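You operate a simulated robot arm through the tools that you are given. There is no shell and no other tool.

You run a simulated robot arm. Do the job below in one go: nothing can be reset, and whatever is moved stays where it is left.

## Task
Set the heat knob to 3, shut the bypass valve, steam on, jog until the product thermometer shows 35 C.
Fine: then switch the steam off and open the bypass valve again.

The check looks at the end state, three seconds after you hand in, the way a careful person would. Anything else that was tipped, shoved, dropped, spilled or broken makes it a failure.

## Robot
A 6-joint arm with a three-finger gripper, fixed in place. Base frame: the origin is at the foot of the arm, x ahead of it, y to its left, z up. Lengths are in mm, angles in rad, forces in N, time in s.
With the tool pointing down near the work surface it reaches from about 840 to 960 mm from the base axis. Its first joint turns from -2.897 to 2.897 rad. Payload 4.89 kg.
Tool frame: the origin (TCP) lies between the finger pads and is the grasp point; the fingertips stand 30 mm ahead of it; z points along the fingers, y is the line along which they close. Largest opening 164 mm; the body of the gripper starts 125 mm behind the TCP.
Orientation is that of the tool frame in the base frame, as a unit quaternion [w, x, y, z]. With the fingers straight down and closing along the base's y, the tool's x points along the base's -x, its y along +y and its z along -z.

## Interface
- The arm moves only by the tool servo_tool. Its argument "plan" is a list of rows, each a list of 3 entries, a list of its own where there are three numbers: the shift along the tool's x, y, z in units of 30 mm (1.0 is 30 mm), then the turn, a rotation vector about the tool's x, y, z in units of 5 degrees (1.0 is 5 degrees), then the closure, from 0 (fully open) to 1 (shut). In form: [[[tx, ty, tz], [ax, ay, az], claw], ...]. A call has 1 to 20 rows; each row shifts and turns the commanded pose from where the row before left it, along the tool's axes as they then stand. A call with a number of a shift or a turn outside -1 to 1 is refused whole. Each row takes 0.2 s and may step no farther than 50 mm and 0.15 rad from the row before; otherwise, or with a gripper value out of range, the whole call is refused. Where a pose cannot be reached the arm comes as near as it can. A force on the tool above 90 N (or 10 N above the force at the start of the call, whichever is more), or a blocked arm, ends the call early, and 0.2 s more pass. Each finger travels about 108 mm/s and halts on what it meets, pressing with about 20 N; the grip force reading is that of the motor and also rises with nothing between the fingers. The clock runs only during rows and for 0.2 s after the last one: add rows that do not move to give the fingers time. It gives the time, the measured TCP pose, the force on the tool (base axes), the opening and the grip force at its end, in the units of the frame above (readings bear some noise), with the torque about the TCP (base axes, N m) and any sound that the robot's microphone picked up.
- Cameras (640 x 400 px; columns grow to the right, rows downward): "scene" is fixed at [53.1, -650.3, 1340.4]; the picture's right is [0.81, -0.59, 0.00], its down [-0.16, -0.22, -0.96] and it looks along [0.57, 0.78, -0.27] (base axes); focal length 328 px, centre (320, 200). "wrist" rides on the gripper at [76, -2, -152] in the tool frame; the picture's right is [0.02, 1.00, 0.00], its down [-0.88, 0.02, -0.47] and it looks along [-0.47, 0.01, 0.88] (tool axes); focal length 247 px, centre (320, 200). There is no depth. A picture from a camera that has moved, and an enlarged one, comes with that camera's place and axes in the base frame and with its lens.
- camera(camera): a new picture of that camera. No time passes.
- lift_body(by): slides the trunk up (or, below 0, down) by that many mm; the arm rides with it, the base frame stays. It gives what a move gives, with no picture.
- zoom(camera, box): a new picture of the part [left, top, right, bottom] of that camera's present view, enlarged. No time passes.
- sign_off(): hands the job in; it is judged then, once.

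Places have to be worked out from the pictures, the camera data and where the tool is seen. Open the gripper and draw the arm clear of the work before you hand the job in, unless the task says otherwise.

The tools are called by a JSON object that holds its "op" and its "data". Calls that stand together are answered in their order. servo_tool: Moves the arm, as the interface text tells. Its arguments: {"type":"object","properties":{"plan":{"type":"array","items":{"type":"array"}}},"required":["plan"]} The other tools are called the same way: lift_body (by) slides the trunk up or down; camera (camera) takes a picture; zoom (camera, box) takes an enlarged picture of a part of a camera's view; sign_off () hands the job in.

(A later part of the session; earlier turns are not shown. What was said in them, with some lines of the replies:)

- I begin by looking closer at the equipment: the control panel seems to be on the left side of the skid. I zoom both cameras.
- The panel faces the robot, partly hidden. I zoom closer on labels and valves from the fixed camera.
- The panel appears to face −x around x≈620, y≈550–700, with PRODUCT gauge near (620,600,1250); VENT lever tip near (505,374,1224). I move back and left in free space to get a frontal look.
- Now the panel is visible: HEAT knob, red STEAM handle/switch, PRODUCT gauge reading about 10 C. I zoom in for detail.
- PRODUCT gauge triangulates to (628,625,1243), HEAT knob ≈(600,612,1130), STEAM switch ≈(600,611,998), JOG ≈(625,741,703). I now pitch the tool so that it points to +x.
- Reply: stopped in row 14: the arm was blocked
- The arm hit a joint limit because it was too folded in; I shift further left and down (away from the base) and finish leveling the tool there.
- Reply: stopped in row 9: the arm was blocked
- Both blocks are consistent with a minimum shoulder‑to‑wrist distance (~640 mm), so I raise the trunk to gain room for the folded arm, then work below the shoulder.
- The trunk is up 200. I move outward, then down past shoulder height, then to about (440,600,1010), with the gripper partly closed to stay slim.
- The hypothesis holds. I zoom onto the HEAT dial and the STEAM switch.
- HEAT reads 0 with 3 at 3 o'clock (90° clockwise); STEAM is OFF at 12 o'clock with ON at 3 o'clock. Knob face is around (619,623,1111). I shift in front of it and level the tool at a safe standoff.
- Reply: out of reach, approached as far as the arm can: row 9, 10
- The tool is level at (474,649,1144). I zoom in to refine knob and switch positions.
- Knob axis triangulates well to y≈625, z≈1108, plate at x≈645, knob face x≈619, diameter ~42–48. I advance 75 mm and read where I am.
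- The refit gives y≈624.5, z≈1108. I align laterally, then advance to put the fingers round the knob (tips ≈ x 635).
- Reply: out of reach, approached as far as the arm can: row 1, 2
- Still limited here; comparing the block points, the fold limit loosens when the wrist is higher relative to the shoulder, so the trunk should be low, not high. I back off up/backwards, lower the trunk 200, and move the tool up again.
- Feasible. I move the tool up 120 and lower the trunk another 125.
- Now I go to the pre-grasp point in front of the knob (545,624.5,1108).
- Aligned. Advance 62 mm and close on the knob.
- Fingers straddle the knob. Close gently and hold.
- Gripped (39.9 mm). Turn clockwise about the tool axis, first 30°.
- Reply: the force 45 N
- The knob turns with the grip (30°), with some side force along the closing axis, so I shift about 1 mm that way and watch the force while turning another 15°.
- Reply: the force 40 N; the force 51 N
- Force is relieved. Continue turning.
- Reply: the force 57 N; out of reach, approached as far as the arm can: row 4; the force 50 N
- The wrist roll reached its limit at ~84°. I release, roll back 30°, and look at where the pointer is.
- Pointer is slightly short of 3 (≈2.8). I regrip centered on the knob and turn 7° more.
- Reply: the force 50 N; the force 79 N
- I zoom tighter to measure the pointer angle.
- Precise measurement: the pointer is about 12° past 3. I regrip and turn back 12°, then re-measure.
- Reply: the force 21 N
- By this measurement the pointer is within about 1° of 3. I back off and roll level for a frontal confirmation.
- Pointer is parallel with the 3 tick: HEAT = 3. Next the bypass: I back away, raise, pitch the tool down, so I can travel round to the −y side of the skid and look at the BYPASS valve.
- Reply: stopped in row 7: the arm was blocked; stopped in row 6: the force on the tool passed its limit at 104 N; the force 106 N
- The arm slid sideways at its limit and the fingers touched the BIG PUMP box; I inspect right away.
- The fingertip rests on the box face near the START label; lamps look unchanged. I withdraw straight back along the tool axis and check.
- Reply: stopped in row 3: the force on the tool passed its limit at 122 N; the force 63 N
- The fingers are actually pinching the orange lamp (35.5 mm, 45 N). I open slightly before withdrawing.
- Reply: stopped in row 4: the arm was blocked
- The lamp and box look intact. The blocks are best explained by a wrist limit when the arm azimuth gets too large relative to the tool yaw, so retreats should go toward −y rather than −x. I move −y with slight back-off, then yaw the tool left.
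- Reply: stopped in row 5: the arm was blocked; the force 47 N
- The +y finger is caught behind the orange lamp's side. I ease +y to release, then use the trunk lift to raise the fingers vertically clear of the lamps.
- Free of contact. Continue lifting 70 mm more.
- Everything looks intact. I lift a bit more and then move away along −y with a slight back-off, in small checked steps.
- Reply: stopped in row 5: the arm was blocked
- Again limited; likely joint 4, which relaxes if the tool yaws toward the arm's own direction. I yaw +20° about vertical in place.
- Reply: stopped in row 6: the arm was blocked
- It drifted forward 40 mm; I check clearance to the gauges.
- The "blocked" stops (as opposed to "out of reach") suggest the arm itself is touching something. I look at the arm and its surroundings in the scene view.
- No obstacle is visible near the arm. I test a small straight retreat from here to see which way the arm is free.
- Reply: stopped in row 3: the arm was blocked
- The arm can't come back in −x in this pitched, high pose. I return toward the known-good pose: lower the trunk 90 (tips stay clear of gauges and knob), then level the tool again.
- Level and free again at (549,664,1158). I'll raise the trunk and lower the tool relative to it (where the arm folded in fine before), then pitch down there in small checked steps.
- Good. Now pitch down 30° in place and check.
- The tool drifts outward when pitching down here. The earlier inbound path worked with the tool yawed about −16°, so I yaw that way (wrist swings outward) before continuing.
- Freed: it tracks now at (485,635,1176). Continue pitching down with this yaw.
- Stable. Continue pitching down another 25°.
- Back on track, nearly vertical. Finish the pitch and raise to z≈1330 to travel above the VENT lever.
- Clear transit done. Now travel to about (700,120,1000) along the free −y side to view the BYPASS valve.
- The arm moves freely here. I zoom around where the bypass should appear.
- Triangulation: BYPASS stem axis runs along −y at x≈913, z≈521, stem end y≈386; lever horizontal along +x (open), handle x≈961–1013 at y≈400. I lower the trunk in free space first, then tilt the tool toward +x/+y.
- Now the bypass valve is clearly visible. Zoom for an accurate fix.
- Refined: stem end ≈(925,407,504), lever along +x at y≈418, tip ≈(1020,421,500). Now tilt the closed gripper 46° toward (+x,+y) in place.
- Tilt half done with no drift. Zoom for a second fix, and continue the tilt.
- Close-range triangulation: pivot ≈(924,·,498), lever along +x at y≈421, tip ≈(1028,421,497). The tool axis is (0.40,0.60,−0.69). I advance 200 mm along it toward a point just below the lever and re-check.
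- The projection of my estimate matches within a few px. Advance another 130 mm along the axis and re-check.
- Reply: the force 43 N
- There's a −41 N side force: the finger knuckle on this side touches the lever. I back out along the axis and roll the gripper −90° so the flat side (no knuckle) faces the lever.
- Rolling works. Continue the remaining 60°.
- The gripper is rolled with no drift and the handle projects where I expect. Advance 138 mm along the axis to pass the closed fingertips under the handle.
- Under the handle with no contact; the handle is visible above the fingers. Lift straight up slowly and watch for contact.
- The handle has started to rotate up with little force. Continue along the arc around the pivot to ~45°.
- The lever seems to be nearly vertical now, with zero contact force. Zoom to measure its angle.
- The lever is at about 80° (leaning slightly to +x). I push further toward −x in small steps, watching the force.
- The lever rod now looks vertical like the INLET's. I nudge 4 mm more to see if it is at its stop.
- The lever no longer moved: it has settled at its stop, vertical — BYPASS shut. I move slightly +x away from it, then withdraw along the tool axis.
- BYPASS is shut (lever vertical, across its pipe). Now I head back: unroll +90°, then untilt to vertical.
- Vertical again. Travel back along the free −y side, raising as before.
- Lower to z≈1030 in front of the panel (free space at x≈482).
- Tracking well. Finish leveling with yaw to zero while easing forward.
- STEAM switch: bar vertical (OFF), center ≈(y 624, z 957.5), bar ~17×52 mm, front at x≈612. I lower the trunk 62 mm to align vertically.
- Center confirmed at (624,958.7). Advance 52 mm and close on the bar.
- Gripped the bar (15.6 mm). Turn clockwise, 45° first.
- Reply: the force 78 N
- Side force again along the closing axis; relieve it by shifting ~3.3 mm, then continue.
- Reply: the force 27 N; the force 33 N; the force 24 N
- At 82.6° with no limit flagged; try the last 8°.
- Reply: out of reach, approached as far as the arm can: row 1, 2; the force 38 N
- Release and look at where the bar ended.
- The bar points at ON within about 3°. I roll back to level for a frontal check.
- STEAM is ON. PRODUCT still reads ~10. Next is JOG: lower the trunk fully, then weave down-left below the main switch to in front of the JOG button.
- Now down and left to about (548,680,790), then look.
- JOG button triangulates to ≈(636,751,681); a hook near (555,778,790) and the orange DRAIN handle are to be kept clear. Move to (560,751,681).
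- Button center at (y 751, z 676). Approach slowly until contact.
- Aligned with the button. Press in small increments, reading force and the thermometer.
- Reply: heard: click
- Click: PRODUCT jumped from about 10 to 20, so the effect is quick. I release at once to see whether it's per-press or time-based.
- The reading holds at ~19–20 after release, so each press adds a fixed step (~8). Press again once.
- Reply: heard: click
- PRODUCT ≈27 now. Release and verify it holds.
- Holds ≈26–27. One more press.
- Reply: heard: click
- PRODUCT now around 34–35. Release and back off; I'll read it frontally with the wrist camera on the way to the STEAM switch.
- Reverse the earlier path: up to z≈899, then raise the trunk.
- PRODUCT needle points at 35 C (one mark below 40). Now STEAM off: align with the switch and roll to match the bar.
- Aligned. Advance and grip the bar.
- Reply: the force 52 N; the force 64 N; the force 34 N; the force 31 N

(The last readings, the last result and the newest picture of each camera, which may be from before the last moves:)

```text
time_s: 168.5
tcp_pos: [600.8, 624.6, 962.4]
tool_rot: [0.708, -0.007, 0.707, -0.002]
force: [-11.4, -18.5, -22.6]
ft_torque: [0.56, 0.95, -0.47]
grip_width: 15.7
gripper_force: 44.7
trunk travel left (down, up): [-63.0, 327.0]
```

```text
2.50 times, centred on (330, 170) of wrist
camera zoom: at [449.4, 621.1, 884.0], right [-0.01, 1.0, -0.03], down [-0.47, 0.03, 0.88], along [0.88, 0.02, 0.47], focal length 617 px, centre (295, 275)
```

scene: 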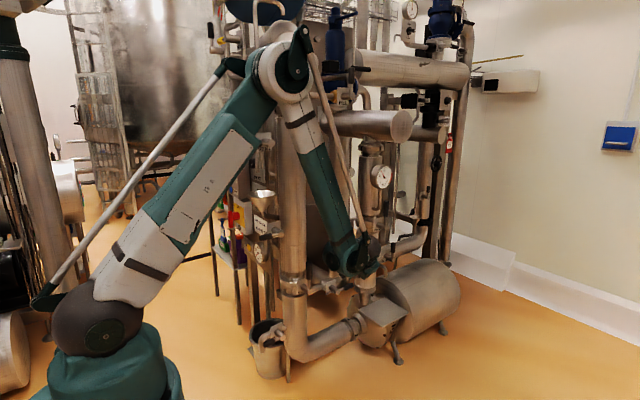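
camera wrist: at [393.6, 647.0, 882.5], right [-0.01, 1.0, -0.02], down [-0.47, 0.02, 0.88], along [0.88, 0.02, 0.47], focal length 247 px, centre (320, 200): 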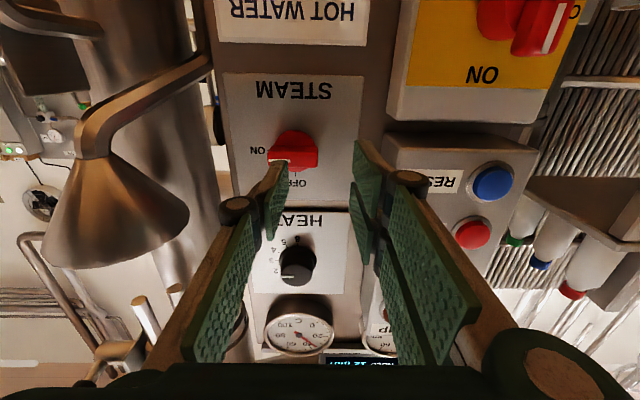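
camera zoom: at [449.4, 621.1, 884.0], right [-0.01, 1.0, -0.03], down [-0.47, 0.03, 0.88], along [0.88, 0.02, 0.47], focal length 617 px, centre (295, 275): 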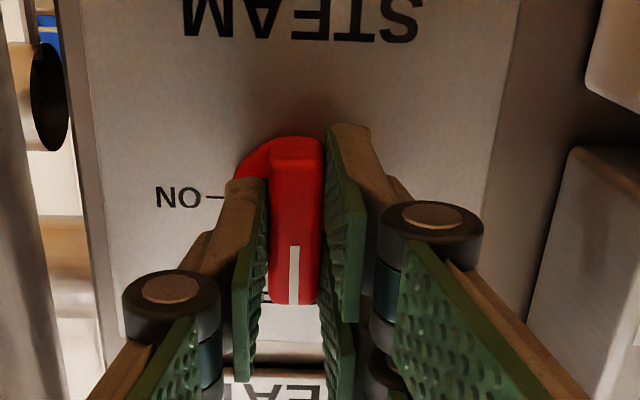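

Bar is back at OFF with a stop torque. Release and back off to verify.

{"op": "servo_tool", "data": {"plan": [[[0, 0, 0], [0, 0, 0], 0.85], [[0, 0, 0], [0, 0, 0], 0.7], [[0, 0, 0], [0, 0, 0], 0.7], [[0, 0, -0.5], [0, 0, 0], 0.7], [[0, 0, -0.5], [0, 0, 0], 0.7], [[0, 0, -0.5], [0, 0, 0], 0.7], [[0, 0, -0.5], [0, 0, 0], 0.7], [[0, 0, 0], [0, 0, 0], 0.7]]}}

{"op": "zoom", "data": {"camera": "wrist", "box": [260, 100, 380, 220]}}

{"op": "zoom", "data": {"camera": "wrist", "box": [260, 260, 380, 370]}}

```text
time_s: 170.3
tcp_pos: [541.1, 625.1, 960.8]
tool_rot: [0.708, -0.006, 0.707, -0.001]
force: [0.9, 0.0, -0.5]
ft_torque: [0.0, 0.02, 0.0]
grip_width: 49.3
gripper_force: 0.1
trunk travel left (down, up): [-63.0, 327.0]
```

```text
3.33 times, centred on (320, 160) of wrist
camera zoom: at [389.4, 621.5, 883.6], right [-0.01, 1.0, -0.03], down [-0.47, 0.03, 0.88], along [0.88, 0.02, 0.47], focal length 823 px, centre (320, 333)
```

zoom: 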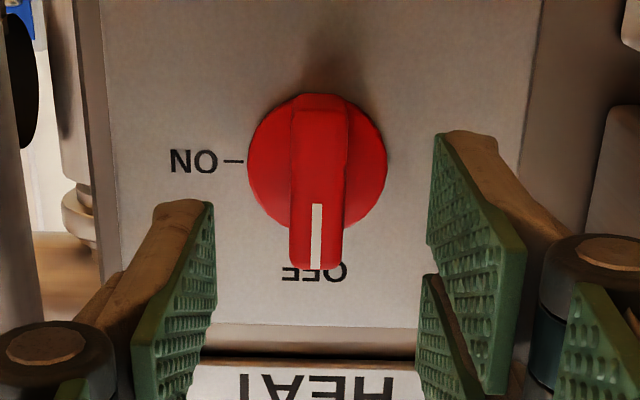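

```text
3.64 times, centred on (320, 315) of wrist
camera zoom: at [389.4, 621.5, 883.6], right [-0.01, 1.0, -0.03], down [-0.47, 0.03, 0.88], along [0.88, 0.02, 0.47], focal length 898 px, centre (320, -218)
```

zoom: 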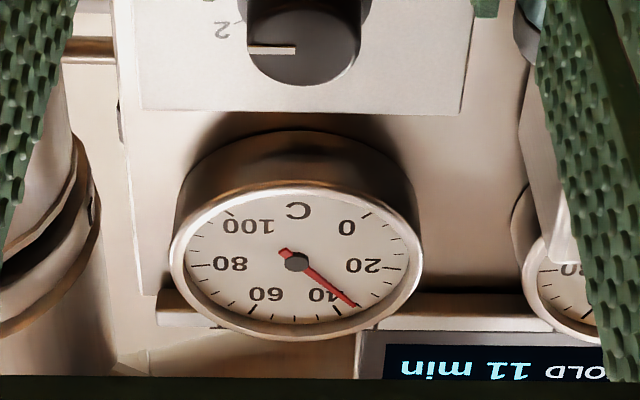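

STEAM is OFF and PRODUCT holds at 35. Now go reopen the bypass: reverse the earlier path. First raise the trunk to 0 and back to the leveling spot.

{"op": "lift_body", "data": {"by": 62}}

{"op": "servo_tool", "data": {"plan": [[[0, 0.03, -0.36], [0, 0, 0], 0.8], [[0, 0.03, -0.36], [0, 0, 0], 0.9], [[0, 0, 0], [0, 0, 0], 0.9]]}}

{"op": "servo_tool", "data": {"plan": [[[0, 0, -0.2], [0.535, 0.654, 0.096], 0.9], [[0, 0, -0.2], [0.535, 0.654, 0.096], 0.9], [[0, 0, -0.2], [0.535, 0.654, 0.096], 0.9], [[0, 0, 0], [0, 0, 0], 0.9]]}}

```text
time_s: 171.3
tcp_pos: [540.8, 624.4, 1022.9]
tool_rot: [0.708, -0.006, 0.707, -0.001]
force: [0.5, 0.0, -0.8]
ft_torque: [-0.05, -0.03, 0.01]
grip_width: 49.0
gripper_force: 0.0
trunk travel left (down, up): [-125.0, 265.0]
```

```text
time_s: 172.1
tcp_pos: [519.9, 627.9, 1024.2]
tool_rot: [0.708, -0.006, 0.706, -0.001]
force: [-0.2, 0.2, 0.3]
ft_torque: [-0.01, -0.02, 0.0]
grip_width: 16.1
gripper_force: 0.1
trunk travel left (down, up): [-125.0, 265.0]
```

```text
time_s: 173.1
tcp_pos: [502.8, 627.6, 1024.3]
tool_rot: [0.643, 0.054, 0.763, -0.043]
force: [-0.5, -0.6, 0.7]
ft_torque: [0.01, -0.01, 0.0]
grip_width: 16.7
gripper_force: 0.0
trunk travel left (down, up): [-125.0, 265.0]
```

Tracking exactly. Continue the reverse rotation.

{"op": "servo_tool", "data": {"plan": [[[0, 0, -0.2], [0.535, 0.654, 0.096], 0.9], [[0, 0, -0.2], [0.535, 0.654, 0.096], 0.9], [[0, 0, -0.2], [0.535, 0.654, 0.096], 0.9], [[0, 0, 0], [0, 1, 0], 0.9], [[0, 0, 0], [0, 1, 0], 0.9], [[0, 0, 0], [0, 1, 0], 0.9], [[0, 0, 0], [0, 1, 0], 0.9], [[0, 0, 0], [0, 0, 0], 0.9]]}}

```text
time_s: 174.9
tcp_pos: [494.1, 640.2, 1021.1]
tool_rot: [0.422, 0.128, 0.895, -0.065]
force: [-0.1, 0.2, -0.2]
ft_torque: [0.02, 0.0, 0.05]
grip_width: 16.5
gripper_force: 0.0
trunk travel left (down, up): [-125.0, 265.0]
```

{"op": "servo_tool", "data": {"plan": [[[0, 0, 0], [0, 1, 0], 0.9], [[0, 0, 0], [0, 1, 0], 0.9], [[0, 0, 0], [0, 1, 0], 0.9], [[0, 0, 0], [0, 1, 0], 0.9], [[0, 0, 0], [0, 1, 0], 0.9], [[0, 0, 0], [0, 0, 0], 0.9]]}}

{"op": "servo_tool", "data": {"plan": [[[0, 0, 0], [0, 1, 0], 0.9], [[0, 0, 0], [0, 1, 0], 0.9], [[0, 0, 0], [0, 1, 0], 0.9], [[0, 0, 0], [0, 1, 0], 0.9], [[0, 0, 0], [0, 1, 0], 0.9], [[0, 0, 0], [0, 0, 0], 0.9]]}}

```text
time_s: 176.3
tcp_pos: [484.5, 632.1, 1027.2]
tool_rot: [0.218, 0.133, 0.966, -0.033]
force: [0.0, 0.6, 0.4]
ft_torque: [0.01, -0.03, 0.03]
grip_width: 16.5
gripper_force: 0.1
trunk travel left (down, up): [-125.0, 265.0]
```

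```text
time_s: 177.7
tcp_pos: [484.0, 630.6, 1027.7]
tool_rot: [0.003, 0.138, 0.99, -0.006]
force: [-0.2, -0.6, 0.2]
ft_torque: [-0.01, -0.01, 0.01]
grip_width: 16.2
gripper_force: 0.0
trunk travel left (down, up): [-125.0, 265.0]
```

Vertical again. Raise to z≈1328, then travel back over to y≈266.

{"op": "servo_tool", "data": {"plan": [[[0, 0, -1], [0, 0, 0], 0.9], [[0, 0, -1], [0, 0, 0], 0.9], [[0, 0, -1], [0, 0, 0], 0.9], [[0, 0, -1], [0, 0, 0], 0.9], [[0, 0, -1], [0, 0, 0], 0.9], [[0, 0, -1], [0, 0, 0], 0.9], [[0, 0, -1], [0, 0, 0], 0.9], [[0, 0, -1], [0, 0, 0], 0.9], [[0, 0, -1], [0, 0, 0], 0.9], [[0, 0, -1], [0, 0, 0], 0.9], [[0, 0, 0], [0, 0, 0], 0.9]]}}

{"op": "camera", "data": {"camera": "wrist"}}

```text
time_s: 180.1
tcp_pos: [481.4, 633.6, 1328.8]
tool_rot: [0.004, 0.138, 0.99, -0.005]
force: [-0.7, -0.6, 0.0]
ft_torque: [0.04, -0.02, 0.04]
grip_width: 16.3
gripper_force: 0.0
trunk travel left (down, up): [-125.0, 265.0]
```

```text
taken
camera wrist: at [408.2, 654.2, 1480.4], right [0.25, 0.97, -0.01], down [0.85, -0.22, 0.48], along [0.46, -0.13, -0.88], focal length 247 px, centre (320, 200)
```

wrist: 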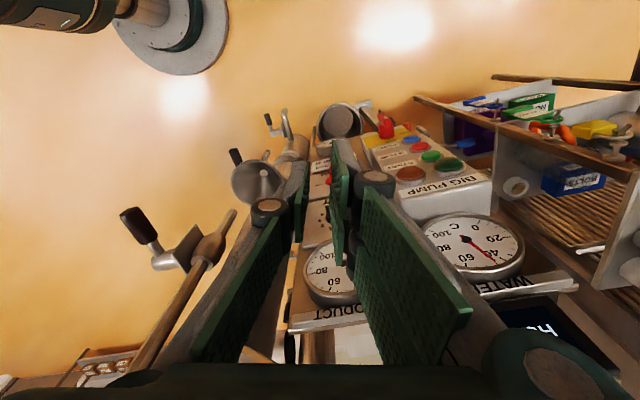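

{"op": "servo_tool", "data": {"plan": [[[-0.19, -0.93, 0], [0, 0, 0], 0.9], [[-0.19, -0.93, 0], [0, 0, 0], 0.9], [[-0.19, -0.93, 0], [0, 0, 0], 0.9], [[-0.19, -0.93, 0], [0, 0, 0], 0.9], [[-0.19, -0.93, 0], [0, 0, 0], 0.9], [[-0.19, -0.93, 0], [0, 0, 0], 0.9], [[-0.19, -0.93, 0], [0, 0, 0], 0.9], [[-0.19, -0.93, 0], [0, 0, 0], 0.9], [[-0.19, -0.93, 0], [0, 0, 0], 0.9], [[-0.19, -0.93, 0], [0, 0, 0], 0.9], [[-0.19, -0.93, 0], [0, 0, 0], 0.9], [[-0.19, -0.93, 0], [0, 0, 0], 0.9], [[-0.19, -0.93, 0], [0, 0, 0], 0.9], [[0, 0, 0], [0, 0, -0.8], 0.9], [[0, 0, 0], [0, 0, -0.8], 0.9], [[0, 0, 0], [0, 0, -0.8], 0.9], [[0, 0, 0], [0, 0, -0.8], 0.9], [[0, 0, 0], [0, 0, 0], 0.9]]}}

```text
time_s: 183.9
tcp_pos: [453.7, 265.6, 1332.4]
tool_rot: [0.002, -0.001, 1.0, -0.005]
force: [-0.4, -0.6, 0.3]
ft_torque: [0.04, 0.0, -0.01]
grip_width: 16.0
gripper_force: 0.0
trunk travel left (down, up): [-125.0, 265.0]
```

Now out along the free −y side to about (667,130,1003), then lower the trunk.

{"op": "servo_tool", "data": {"plan": [[[0, -0.9, 0.56], [0, 0, 0], 0.9], [[0, -0.9, 0.56], [0, 0, 0], 0.9], [[0, -0.9, 0.56], [0, 0, 0], 0.9], [[0, -0.9, 0.56], [0, 0, 0], 0.9], [[0, -0.9, 0.56], [0, 0, 0], 0.9], [[-0.7, 0, 0.8], [0, 0, 0], 0.9], [[-0.7, 0, 0.8], [0, 0, 0], 0.9], [[-0.7, 0, 0.8], [0, 0, 0], 0.9], [[-0.7, 0, 0.8], [0, 0, 0], 0.9], [[-0.7, 0, 0.8], [0, 0, 0], 0.9], [[-0.7, 0, 0.8], [0, 0, 0], 0.9], [[-0.7, 0, 0.8], [0, 0, 0], 0.9], [[-0.7, 0, 0.8], [0, 0, 0], 0.9], [[-0.7, 0, 0.8], [0, 0, 0], 0.9], [[-0.7, 0, 0.8], [0, 0, 0], 0.9], [[0, 0, 0], [0, 0, 0], 0.9]]}}

{"op": "lift_body", "data": {"by": -105}}

```text
time_s: 187.3
tcp_pos: [666.6, 126.7, 1008.6]
tool_rot: [0.003, -0.001, 1.0, -0.004]
force: [0.7, 0.2, 0.0]
ft_torque: [-0.02, 0.05, -0.02]
grip_width: 16.4
gripper_force: 0.1
trunk travel left (down, up): [-125.0, 265.0]
```

```text
time_s: 188.7
tcp_pos: [665.6, 126.8, 903.7]
tool_rot: [0.004, 0.0, 1.0, -0.005]
force: [-0.9, 0.6, -0.7]
ft_torque: [-0.01, -0.01, -0.03]
grip_width: 16.4
gripper_force: 0.0
trunk travel left (down, up): [-20.0, 370.0]
```

Now approach the bypass again: to (862,221,701), closed gripper.

{"op": "servo_tool", "data": {"plan": [[[-0.73, 0.35, 0.75], [0, 0, 0], 1], [[-0.73, 0.35, 0.75], [0, 0, 0], 1], [[-0.73, 0.35, 0.75], [0, 0, 0], 1], [[-0.73, 0.35, 0.75], [0, 0, 0], 1], [[-0.73, 0.35, 0.75], [0, 0, 0], 1], [[-0.73, 0.35, 0.75], [0, 0, 0], 1], [[-0.73, 0.35, 0.75], [0, 0, 0], 1], [[-0.73, 0.35, 0.75], [0, 0, 0], 1], [[-0.73, 0.35, 0.75], [0, 0, 0], 1], [[0, 0, 0], [0, 0, 0], 1]]}}

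{"op": "servo_tool", "data": {"plan": [[[0, 0, 0], [-0.764, -0.506, 0], 1], [[0, 0, 0], [-0.764, -0.506, 0], 1], [[0, 0, 0], [-0.764, -0.506, 0], 1], [[0, 0, 0], [-0.764, -0.506, 0], 1], [[0, 0, 0], [-0.764, -0.506, 0], 1], [[0, 0, 0], [-0.764, -0.506, 0], 1], [[0, 0, 0], [-0.764, -0.506, 0], 1], [[0, 0, 0], [-0.764, -0.506, 0], 1], [[0, 0, 0], [-0.764, -0.506, 0], 1], [[0, 0, 0], [-0.764, -0.506, 0], 1], [[0, 0, 0], [0, 0, 0], 1]]}}

{"op": "camera", "data": {"camera": "wrist"}}

{"op": "zoom", "data": {"camera": "wrist", "box": [300, 40, 420, 160]}}

```text
time_s: 190.9
tcp_pos: [864.2, 220.7, 702.2]
tool_rot: [0.003, 0.0, 1.0, -0.005]
force: [-0.5, -0.2, 0.6]
ft_torque: [0.01, -0.06, 0.0]
grip_width: 0.0
gripper_force: 19.7
trunk travel left (down, up): [-20.0, 370.0]
```

```text
time_s: 193.3
tcp_pos: [863.1, 218.0, 701.2]
tool_rot: [0.218, -0.002, 0.922, 0.321]
force: [0.0, 0.4, 0.5]
ft_torque: [0.02, 0.04, -0.04]
grip_width: 0.3
gripper_force: 20.0
trunk travel left (down, up): [-20.0, 370.0]
```

```text
taken
camera wrist: at [734.4, 137.5, 775.3], right [-0.16, 0.8, 0.58], down [0.61, -0.38, 0.7], along [0.78, 0.47, -0.42], focal length 247 px, centre (320, 200)
```

wrist: 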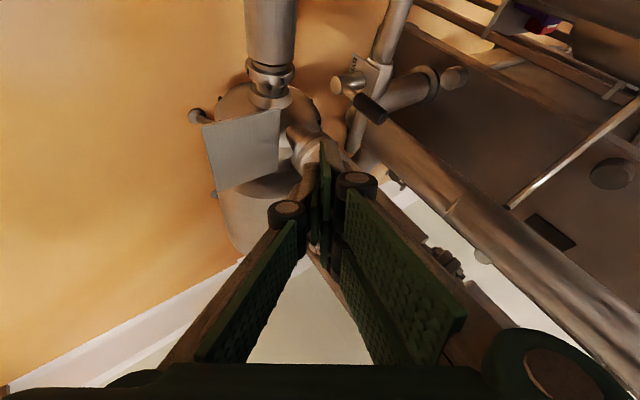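

```text
3.33 times, centred on (360, 100) of wrist
camera zoom: at [734.4, 137.5, 775.3], right [-0.16, 0.8, 0.58], down [0.61, -0.38, 0.7], along [0.78, 0.47, -0.42], focal length 823 px, centre (187, 533)
```

zoom: 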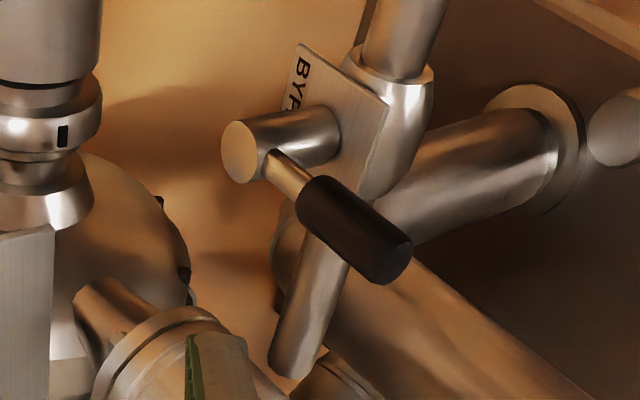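

The lever shows where predicted. Shift laterally to line up on its −x side, then advance partway.

{"op": "servo_tool", "data": {"plan": [[[0.39, 0.72, 0], [0, 0, 0], 1], [[0.39, 0.72, 0], [0, 0, 0], 1], [[0.39, 0.72, 0], [0, 0, 0], 1], [[0.4, 0.73, 0], [0, 0, 0], 1], [[0, 0, 0.8], [0, 0, 0], 1], [[0, 0, 0.8], [0, 0, 0], 1], [[0, 0, 0.8], [0, 0, 0], 1], [[0, 0, 0.8], [0, 0, 0], 1], [[0, 0, 0.8], [0, 0, 0], 1], [[0, 0, 0], [0, 0, 0], 1]]}}

{"op": "camera", "data": {"camera": "wrist"}}

{"op": "zoom", "data": {"camera": "wrist", "box": [240, 80, 440, 240]}}

{"op": "zoom", "data": {"camera": "scene", "box": [290, 230, 370, 310]}}

```text
time_s: 195.5
tcp_pos: [856.9, 365.3, 650.1]
tool_rot: [0.218, -0.004, 0.922, 0.32]
force: [-0.6, -0.2, 0.4]
ft_torque: [0.0, -0.01, -0.01]
grip_width: 0.2
gripper_force: 20.0
trunk travel left (down, up): [-20.0, 370.0]
```

```text
taken
camera wrist: at [727.7, 283.7, 724.5], right [-0.16, 0.8, 0.58], down [0.61, -0.38, 0.7], along [0.78, 0.47, -0.42], focal length 247 px, centre (320, 200)
```

wrist: 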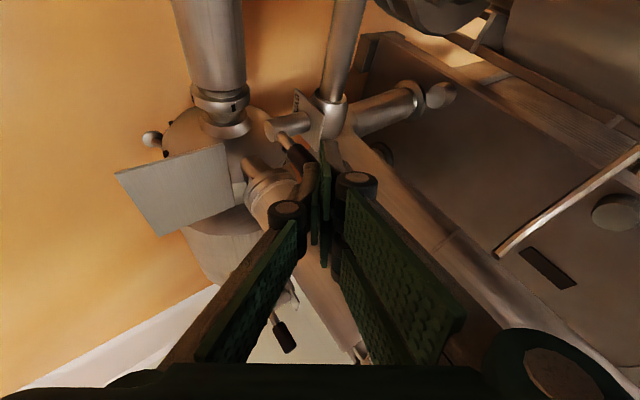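

```text
2.50 times, centred on (340, 160) of wrist
camera zoom: at [727.7, 283.7, 724.5], right [-0.16, 0.8, 0.58], down [0.61, -0.38, 0.7], along [0.78, 0.47, -0.42], focal length 617 px, centre (270, 300)
```

zoom: 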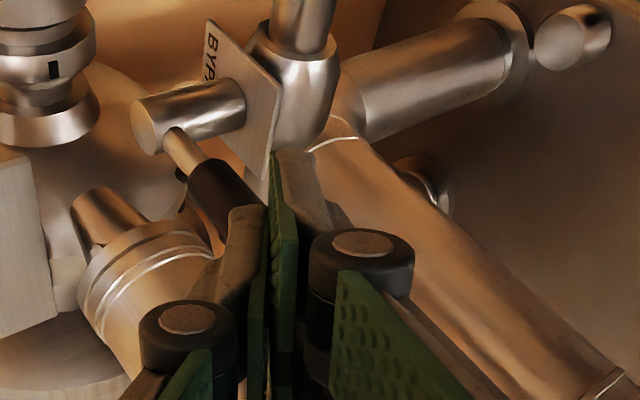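

```text
5.00 times, centred on (330, 270) of scene
camera zoom: at [53.1, -650.3, 1340.4], right [0.81, -0.59, 0.0], down [-0.16, -0.22, -0.96], along [0.57, 0.78, -0.27], focal length 1640 px, centre (270, -150)
```

zoom: 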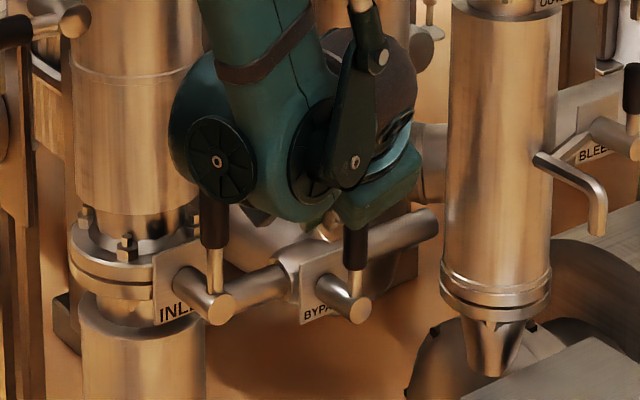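

Shift a few mm further to the −x side, then advance the last 80 mm slowly.

{"op": "servo_tool", "data": {"plan": [[[0.26, 0.04, 0], [0, 0, 0], 1], [[0, 0, 0.55], [0, 0, 0], 1], [[0, 0, 0.55], [0, 0, 0], 1], [[0, 0, 0.55], [0, 0, 0], 1], [[0, 0, 0.5], [0, 0, 0], 1], [[0, 0, 0.5], [0, 0, 0], 1], [[0, 0, 0], [0, 0, 0], 1]]}}

{"op": "camera", "data": {"camera": "wrist"}}

{"op": "zoom", "data": {"camera": "wrist", "box": [220, 60, 420, 260]}}

{"op": "zoom", "data": {"camera": "scene", "box": [290, 230, 370, 310]}}

```text
time_s: 197.1
tcp_pos: [881.8, 416.8, 591.5]
tool_rot: [0.217, -0.002, 0.922, 0.319]
force: [-2.2, 3.7, 0.1]
ft_torque: [-0.03, 0.03, 0.19]
grip_width: 0.2
gripper_force: 20.3
trunk travel left (down, up): [-20.0, 370.0]
```

```text
taken
camera wrist: at [752.2, 334.3, 665.8], right [-0.16, 0.8, 0.58], down [0.61, -0.38, 0.7], along [0.78, 0.47, -0.42], focal length 247 px, centre (320, 200)
```

wrist: 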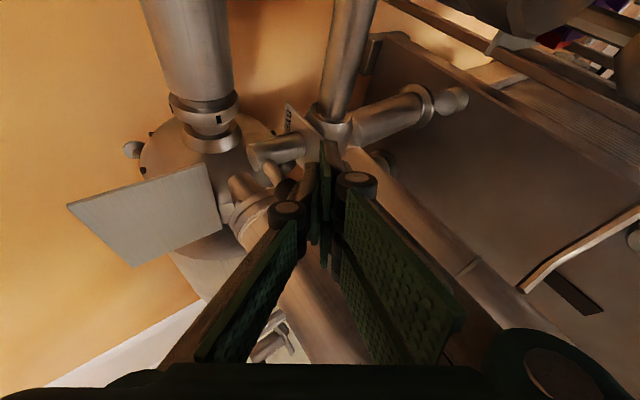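

```text
2.00 times, centred on (320, 160) of wrist
camera zoom: at [752.2, 334.3, 665.8], right [-0.16, 0.8, 0.58], down [0.61, -0.38, 0.7], along [0.78, 0.47, -0.42], focal length 494 px, centre (320, 280)
```

zoom: 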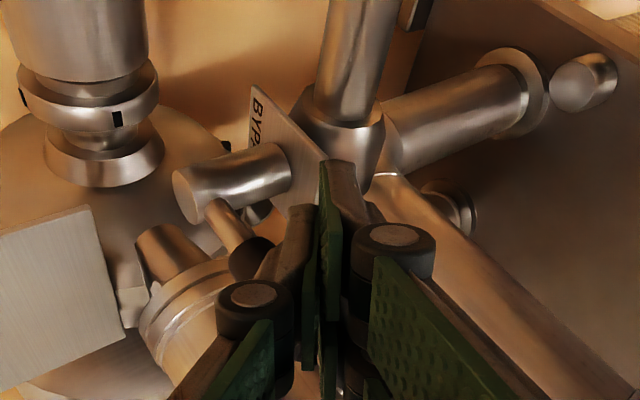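

```text
5.00 times, centred on (330, 270) of scene
camera zoom: at [53.1, -650.3, 1340.4], right [0.81, -0.59, 0.0], down [-0.16, -0.22, -0.96], along [0.57, 0.78, -0.27], focal length 1640 px, centre (270, -150)
```

zoom: 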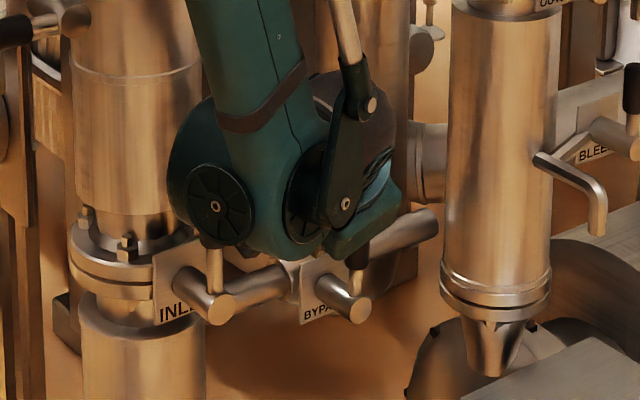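

In place on the −x side with light contact. Push toward +x along the arc, first to ~60°.

{"op": "servo_tool", "data": {"plan": [[[-0.495, -0.013, 0.135], [0, 0, 0], 1], [[-0.495, -0.013, 0.135], [0, 0, 0], 1], [[-0.363, -0.065, 0.173], [0, 0, 0], 1], [[-0.363, -0.065, 0.173], [0, 0, 0], 1], [[0, 0, 0], [0, 0, 0], 1]]}}

{"op": "zoom", "data": {"camera": "wrist", "box": [220, 60, 420, 260]}}

{"op": "zoom", "data": {"camera": "scene", "box": [290, 230, 370, 310]}}

```text
time_s: 198.3
tcp_pos: [936.3, 415.5, 595.7]
tool_rot: [0.217, -0.003, 0.922, 0.32]
force: [-0.5, 0.2, -0.3]
ft_torque: [-0.01, 0.0, -0.02]
grip_width: 0.0
gripper_force: 19.7
trunk travel left (down, up): [-20.0, 370.0]
```

```text
2.00 times, centred on (320, 160) of wrist
camera zoom: at [806.4, 333.5, 669.6], right [-0.16, 0.8, 0.58], down [0.61, -0.38, 0.7], along [0.78, 0.47, -0.42], focal length 494 px, centre (320, 280)
```

zoom: 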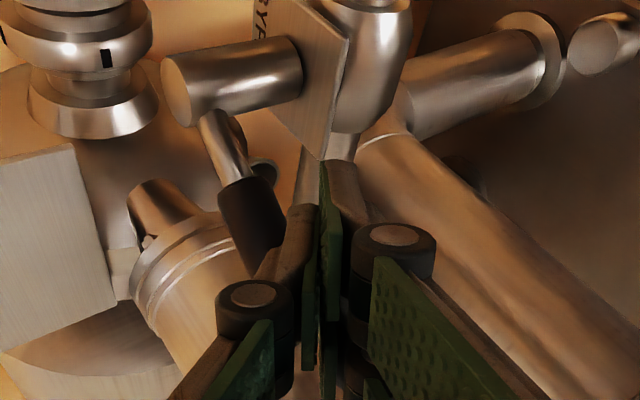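

```text
5.00 times, centred on (330, 270) of scene
camera zoom: at [53.1, -650.3, 1340.4], right [0.81, -0.59, 0.0], down [-0.16, -0.22, -0.96], along [0.57, 0.78, -0.27], focal length 1640 px, centre (270, -150)
```

zoom: 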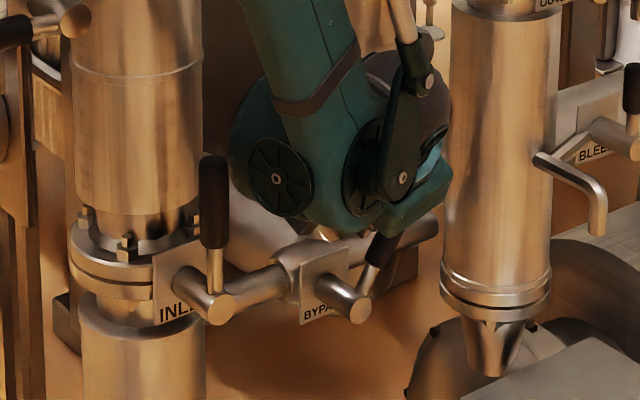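

The lever follows (~60°). Continue down the arc.

{"op": "servo_tool", "data": {"plan": [[[-0.305, -0.127, 0.24], [0, 0, 0], 1], [[-0.305, -0.127, 0.24], [0, 0, 0], 1], [[-0.227, -0.177, 0.289], [0, 0, 0], 1], [[-0.227, -0.177, 0.289], [0, 0, 0], 1], [[0, 0, 0], [0, 0, 0], 1]]}}

{"op": "zoom", "data": {"camera": "wrist", "box": [220, 60, 420, 260]}}

{"op": "zoom", "data": {"camera": "scene", "box": [290, 230, 370, 310]}}

```text
time_s: 199.5
tcp_pos: [980.1, 413.5, 574.0]
tool_rot: [0.218, -0.003, 0.922, 0.32]
force: [0.2, 1.0, -0.6]
ft_torque: [0.01, 0.04, 0.01]
grip_width: 0.2
gripper_force: 19.8
trunk travel left (down, up): [-20.0, 370.0]
```

```text
2.00 times, centred on (320, 160) of wrist
camera zoom: at [851.2, 332.4, 650.0], right [-0.16, 0.8, 0.58], down [0.61, -0.38, 0.7], along [0.78, 0.47, -0.42], focal length 494 px, centre (320, 280)
```

zoom: 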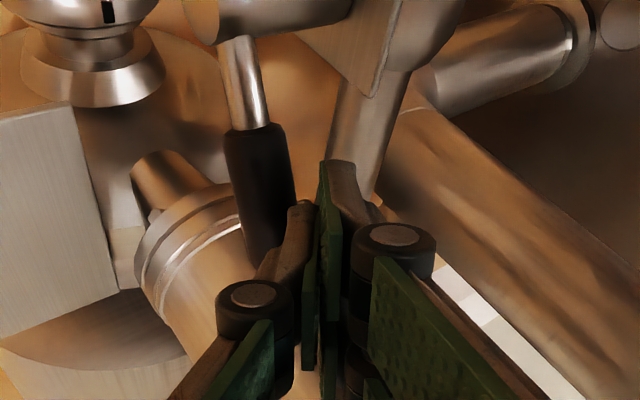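

```text
5.00 times, centred on (330, 270) of scene
camera zoom: at [53.1, -650.3, 1340.4], right [0.81, -0.59, 0.0], down [-0.16, -0.22, -0.96], along [0.57, 0.78, -0.27], focal length 1640 px, centre (270, -150)
```

zoom: 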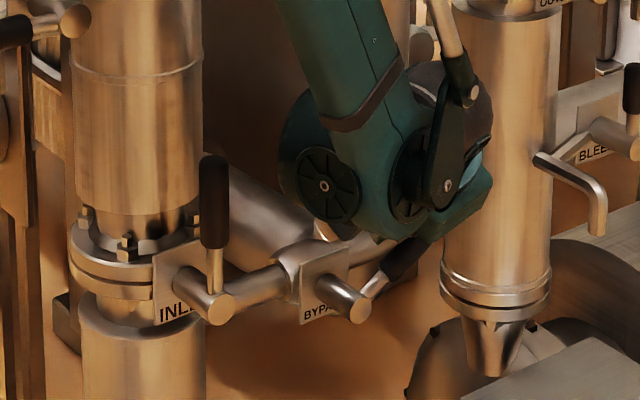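

Lever ~35°. Continue to push down to horizontal.

{"op": "servo_tool", "data": {"plan": [[[-0.133, -0.217, 0.318], [0, 0, 0], 1], [[-0.133, -0.217, 0.318], [0, 0, 0], 1], [[-0.04, -0.225, 0.308], [0, 0, 0], 1], [[0, 0, 0], [0, 0, 0], 1]]}}

{"op": "zoom", "data": {"camera": "wrist", "box": [220, 60, 420, 260]}}

{"op": "zoom", "data": {"camera": "scene", "box": [290, 230, 370, 310]}}

```text
time_s: 200.5
tcp_pos: [1003.4, 414.0, 547.0]
tool_rot: [0.218, -0.003, 0.922, 0.319]
force: [-0.5, 0.5, 0.2]
ft_torque: [0.0, 0.0, -0.02]
grip_width: 0.2
gripper_force: 19.6
trunk travel left (down, up): [-20.0, 370.0]
```

```text
2.00 times, centred on (320, 160) of wrist
camera zoom: at [873.8, 332.5, 621.7], right [-0.16, 0.8, 0.58], down [0.61, -0.38, 0.7], along [0.78, 0.47, -0.42], focal length 494 px, centre (320, 280)
```

zoom: 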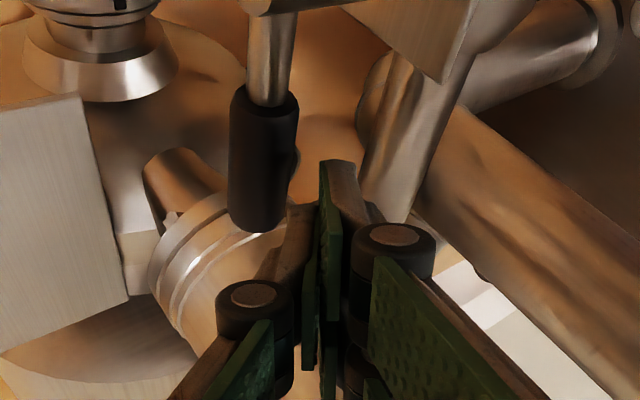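

```text
5.00 times, centred on (330, 270) of scene
camera zoom: at [53.1, -650.3, 1340.4], right [0.81, -0.59, 0.0], down [-0.16, -0.22, -0.96], along [0.57, 0.78, -0.27], focal length 1640 px, centre (270, -150)
```

zoom: 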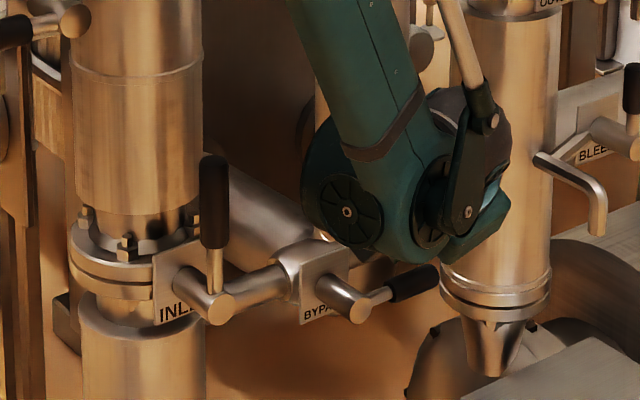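

The lever looks nearly back at its original position. Compare with the same zoom as at the start.

{"op": "zoom", "data": {"camera": "scene", "box": [290, 250, 370, 310]}}

```text
6.67 times, centred on (330, 280) of scene
camera zoom: at [53.1, -650.3, 1340.4], right [0.81, -0.59, 0.0], down [-0.16, -0.22, -0.96], along [0.57, 0.78, -0.27], focal length 2187 px, centre (253, -333)
```

zoom: 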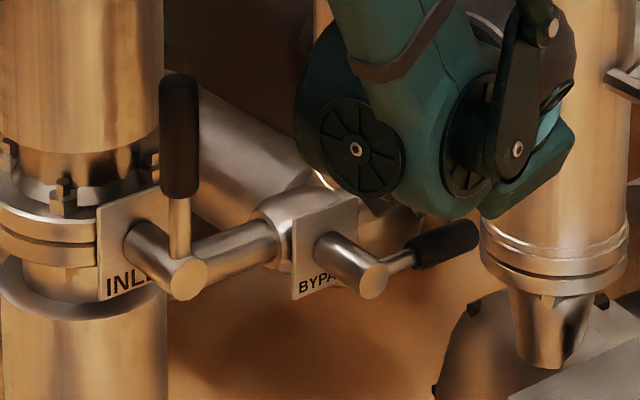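

It matches the starting picture. I nudge a little further to make sure it's at its stop.

{"op": "servo_tool", "data": {"plan": [[[-0.02, -0.11, 0.154], [0, 0, 0], 1], [[-0.02, -0.11, 0.154], [0, 0, 0], 1], [[0, 0, 0], [0, 0, 0], 1]]}}

{"op": "zoom", "data": {"camera": "scene", "box": [290, 250, 370, 310]}}

```text
time_s: 201.3
tcp_pos: [1008.7, 413.2, 539.7]
tool_rot: [0.219, -0.002, 0.922, 0.32]
force: [-4.7, 4.0, 17.3]
ft_torque: [0.19, 0.14, 0.02]
grip_width: 0.1
gripper_force: 20.1
trunk travel left (down, up): [-20.0, 370.0]
```

```text
6.67 times, centred on (330, 280) of scene
camera zoom: at [53.1, -650.3, 1340.4], right [0.81, -0.59, 0.0], down [-0.16, -0.22, -0.96], along [0.57, 0.78, -0.27], focal length 2187 px, centre (253, -333)
```

zoom: 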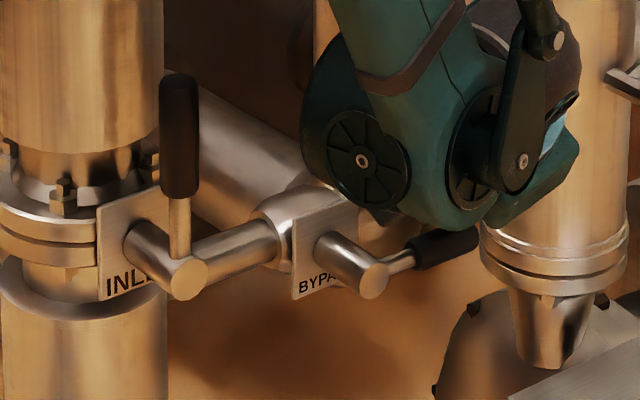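

17 N against the stop: BYPASS is open. Now lift off and withdraw along the tool axis.

{"op": "servo_tool", "data": {"plan": [[[0, 0.3, -0.4], [0, 0, 0], 1], [[0, 0, -0.8], [0, 0, 0], 1], [[0, 0, -0.9], [0, 0, 0], 1], [[0, 0, -0.9], [0, 0, 0], 1], [[0, 0, -0.9], [0, 0, 0], 1], [[0, 0, -0.9], [0, 0, 0], 1], [[0, 0, -0.9], [0, 0, 0], 1], [[0, 0, -0.9], [0, 0, 0], 1], [[0, 0, -0.9], [0, 0, 0], 1], [[0, 0, 0], [0, 0, 0], 1]]}}

{"op": "zoom", "data": {"camera": "scene", "box": [290, 250, 370, 310]}}

{"op": "zoom", "data": {"camera": "scene", "box": [215, 100, 285, 160]}}

```text
time_s: 203.5
tcp_pos: [917.3, 289.2, 702.5]
tool_rot: [0.218, -0.003, 0.922, 0.319]
force: [-0.5, -0.2, -0.9]
ft_torque: [-0.05, 0.02, 0.01]
grip_width: 0.0
gripper_force: 20.3
trunk travel left (down, up): [-20.0, 370.0]
```

```text
6.67 times, centred on (330, 280) of scene
camera zoom: at [53.1, -650.3, 1340.4], right [0.81, -0.59, 0.0], down [-0.16, -0.22, -0.96], along [0.57, 0.78, -0.27], focal length 2187 px, centre (253, -333)
```

zoom: 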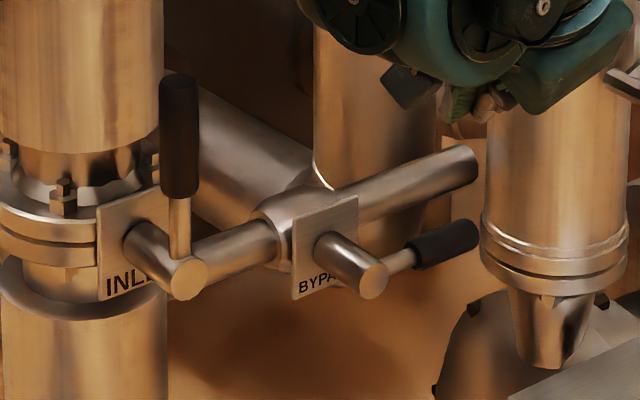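

```text
6.67 times, centred on (250, 130) of scene
camera zoom: at [53.1, -650.3, 1340.4], right [0.81, -0.59, 0.0], down [-0.16, -0.22, -0.96], along [0.57, 0.78, -0.27], focal length 2187 px, centre (787, 667)
```

zoom: 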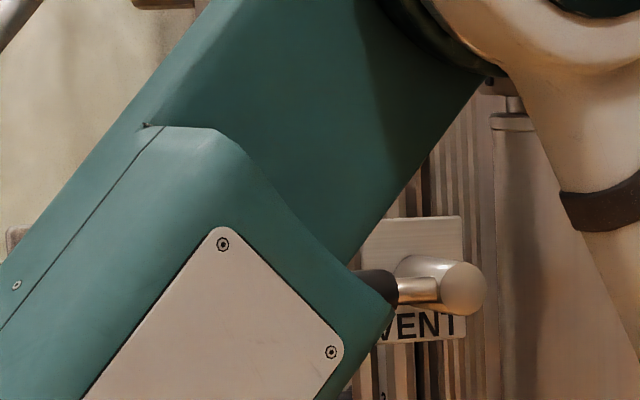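

BYPASS lever is exactly as at the start (open). Untilt, move clear, and open the gripper.

{"op": "servo_tool", "data": {"plan": [[[0, 0, 0], [0.764, 0.506, 0], 1], [[0, 0, 0], [0.764, 0.506, 0], 1], [[0, 0, 0], [0.764, 0.506, 0], 1], [[0, 0, 0], [0.764, 0.506, 0], 1], [[0, 0, 0], [0.764, 0.506, 0], 1], [[0, 0, 0], [0.764, 0.506, 0], 1], [[0, 0, 0], [0.764, 0.506, 0], 1], [[0, 0, 0], [0.764, 0.506, 0], 1], [[0, 0, 0], [0.764, 0.506, 0], 1], [[0, 0, 0], [0.764, 0.506, 0], 1], [[0, 0, 0], [0, 0, 0], 1]]}}

{"op": "servo_tool", "data": {"plan": [[[0.91, -0.54, -0.72], [0, 0, 0], 1], [[0.91, -0.54, -0.72], [0, 0, 0], 1], [[0.91, -0.54, -0.72], [0, 0, 0], 1], [[0.91, -0.54, -0.72], [0, 0, 0], 1], [[0.91, -0.54, -0.72], [0, 0, 0], 1], [[0.91, -0.54, -0.72], [0, 0, 0], 1], [[0.91, -0.54, -0.72], [0, 0, 0], 1], [[0.91, -0.54, -0.72], [0, 0, 0], 1], [[0.91, -0.54, -0.72], [0, 0, 0], 1], [[0, 0, 0], [0, 0, 0], 1]]}}

{"op": "lift_body", "data": {"by": 105}}

{"op": "camera", "data": {"camera": "scene"}}

{"op": "zoom", "data": {"camera": "scene", "box": [205, 100, 285, 160]}}

```text
time_s: 205.9
tcp_pos: [916.9, 289.3, 700.8]
tool_rot: [0.002, -0.001, 1.0, -0.005]
force: [1.1, -0.6, -0.5]
ft_torque: [0.03, -0.04, 0.0]
grip_width: 0.0
gripper_force: 20.0
trunk travel left (down, up): [-20.0, 370.0]
```

```text
time_s: 208.1
tcp_pos: [672.1, 146.2, 898.5]
tool_rot: [0.002, -0.001, 1.0, -0.005]
force: [-0.4, 1.1, 0.0]
ft_torque: [-0.03, 0.07, 0.0]
grip_width: 0.0
gripper_force: 20.7
trunk travel left (down, up): [-20.0, 370.0]
```

```text
time_s: 209.5
tcp_pos: [671.3, 146.2, 1002.7]
tool_rot: [0.004, -0.001, 1.0, -0.006]
force: [0.1, 1.0, -0.2]
ft_torque: [-0.01, 0.0, 0.04]
grip_width: 0.0
gripper_force: 20.2
trunk travel left (down, up): [-125.0, 265.0]
```

```text
taken
```

scene: 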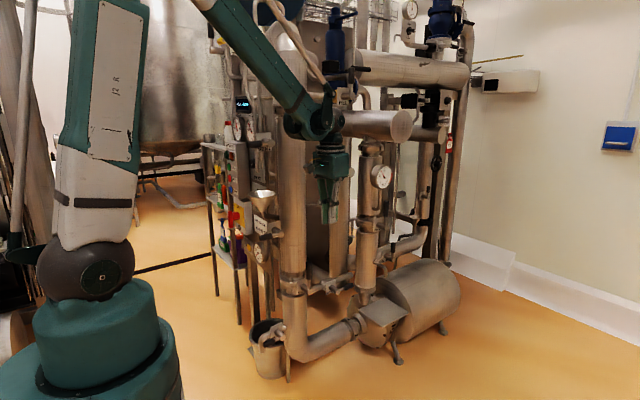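

```text
6.67 times, centred on (245, 130) of scene
camera zoom: at [53.1, -650.3, 1340.4], right [0.81, -0.59, 0.0], down [-0.16, -0.22, -0.96], along [0.57, 0.78, -0.27], focal length 2187 px, centre (820, 667)
```

zoom: 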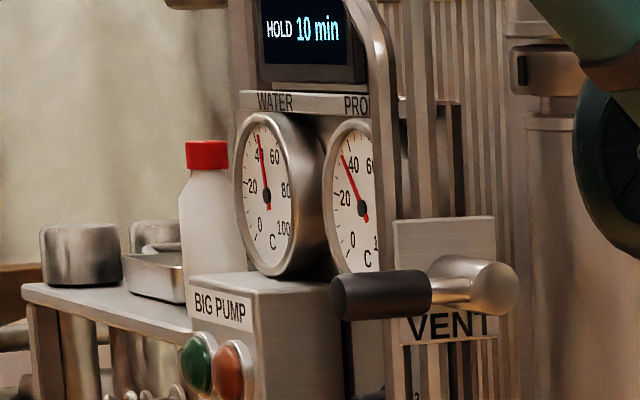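

All states hold. Retreat to a start-like pose high and clear, and open the gripper; take a last look at the panel.

{"op": "servo_tool", "data": {"plan": [[[0.7, -0.1, -0.8], [0, 0, 0], 0.8], [[0.7, 0, -0.8], [0, 0, 0], 0.6], [[0.7, 0, -0.8], [0, 0, 0], 0.4], [[0.7, 0, -0.8], [0, 0, 0], 0.2], [[0.7, 0, -0.8], [0, 0, 0], 0], [[0.7, 0, -0.8], [0, 0, 0], 0], [[0.7, 0, -0.8], [0, 0, 0], 0], [[0.7, 0, -0.8], [0, 0, 0], 0], [[0.7, 0, -0.8], [0, 0, 0], 0], [[0.7, 0, -0.8], [0, 0, 0], 0], [[0, 0.7, -0.6], [0, 0, 0], 0], [[0, 0.7, -0.6], [0, 0, 0], 0], [[0, 0.7, -0.6], [0, 0, 0], 0], [[0, 0.7, -0.6], [0, 0, 0], 0], [[0, 0.7, -0.6], [0, 0, 0], 0], [[0, 0, 0], [0, 0, 0], 0]]}}

{"op": "camera", "data": {"camera": "wrist"}}

{"op": "zoom", "data": {"camera": "wrist", "box": [420, 120, 640, 340]}}

{"op": "camera", "data": {"camera": "scene"}}

```text
time_s: 212.9
tcp_pos: [459.1, 252.4, 1330.4]
tool_rot: [0.002, -0.001, 1.0, -0.005]
force: [0.1, -0.1, 0.4]
ft_torque: [0.0, 0.04, 0.0]
grip_width: 164.0
gripper_force: 0.0
trunk travel left (down, up): [-125.0, 265.0]
```

```text
taken
camera wrist: at [382.3, 252.3, 1483.4], right [-0.02, 1.0, -0.01], down [0.88, 0.03, 0.48], along [0.48, 0.0, -0.88], focal length 247 px, centre (320, 200)
```

wrist: 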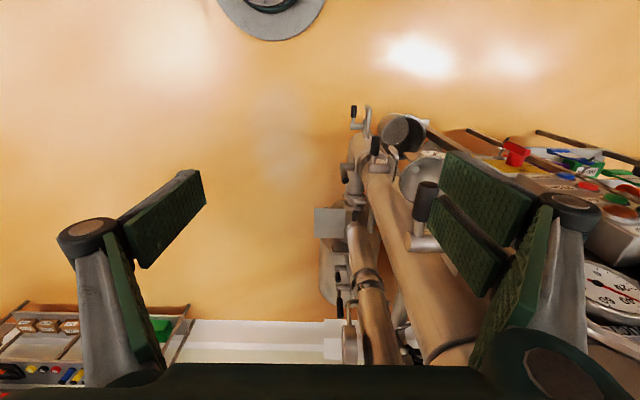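

```text
1.82 times, centred on (530, 230) of wrist
camera zoom: at [382.3, 252.3, 1483.4], right [-0.02, 1.0, -0.01], down [0.88, 0.03, 0.48], along [0.48, 0.0, -0.88], focal length 449 px, centre (-62, 146)
```

zoom: 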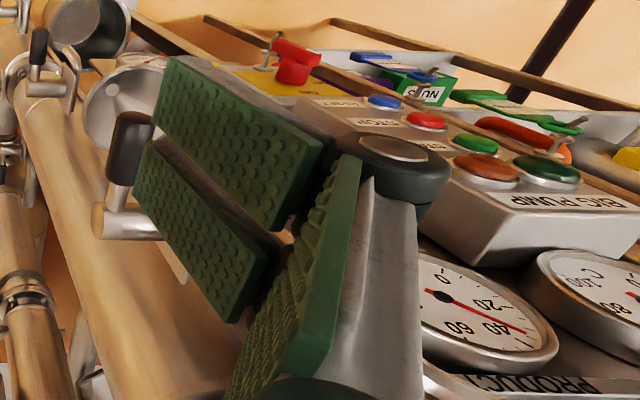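

```text
taken
```

scene: 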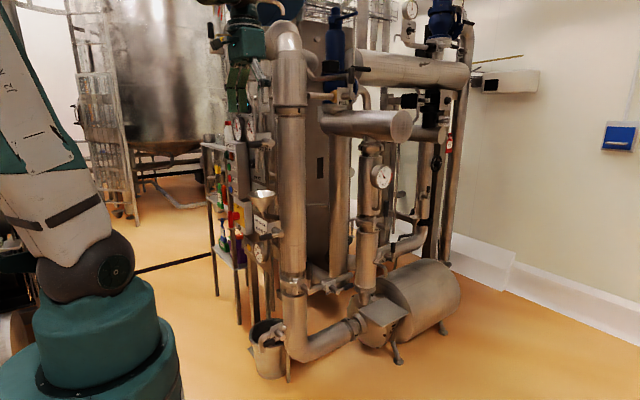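

Product reads 35 C, steam is off, the bypass is open, HEAT is at 3, the gripper is open and the arm is clear, with nothing else visibly disturbed. I'm handing in.

{"op": "sign_off", "data": {}}

```text
The job is handed in.
```

The job is done and handed in. These are the final readings I checked on camera:

- **Heat knob:** at 3.
- **Product thermometer:** reads 35 C. It took three presses of the JOG button with the steam on and the bypass shut, and the reading held after I let go.
- **Steam switch:** back at OFF.
- **Bypass valve:** open again, with the lever against its stop in the same position as at the start.
- **Arm:** gripper open, raised and clear of the equipment.

**Unplanned contact:** early on, while backing away from the heat knob, the arm reached a limit and slid sideways. The fingers closed on the orange lamp on the BIG PUMP box at about 45 N and pressed against the box, with forces over 100 N. I opened the gripper and lifted it clear. In the pictures afterwards, the lamp, the box and the buttons looked unchanged.
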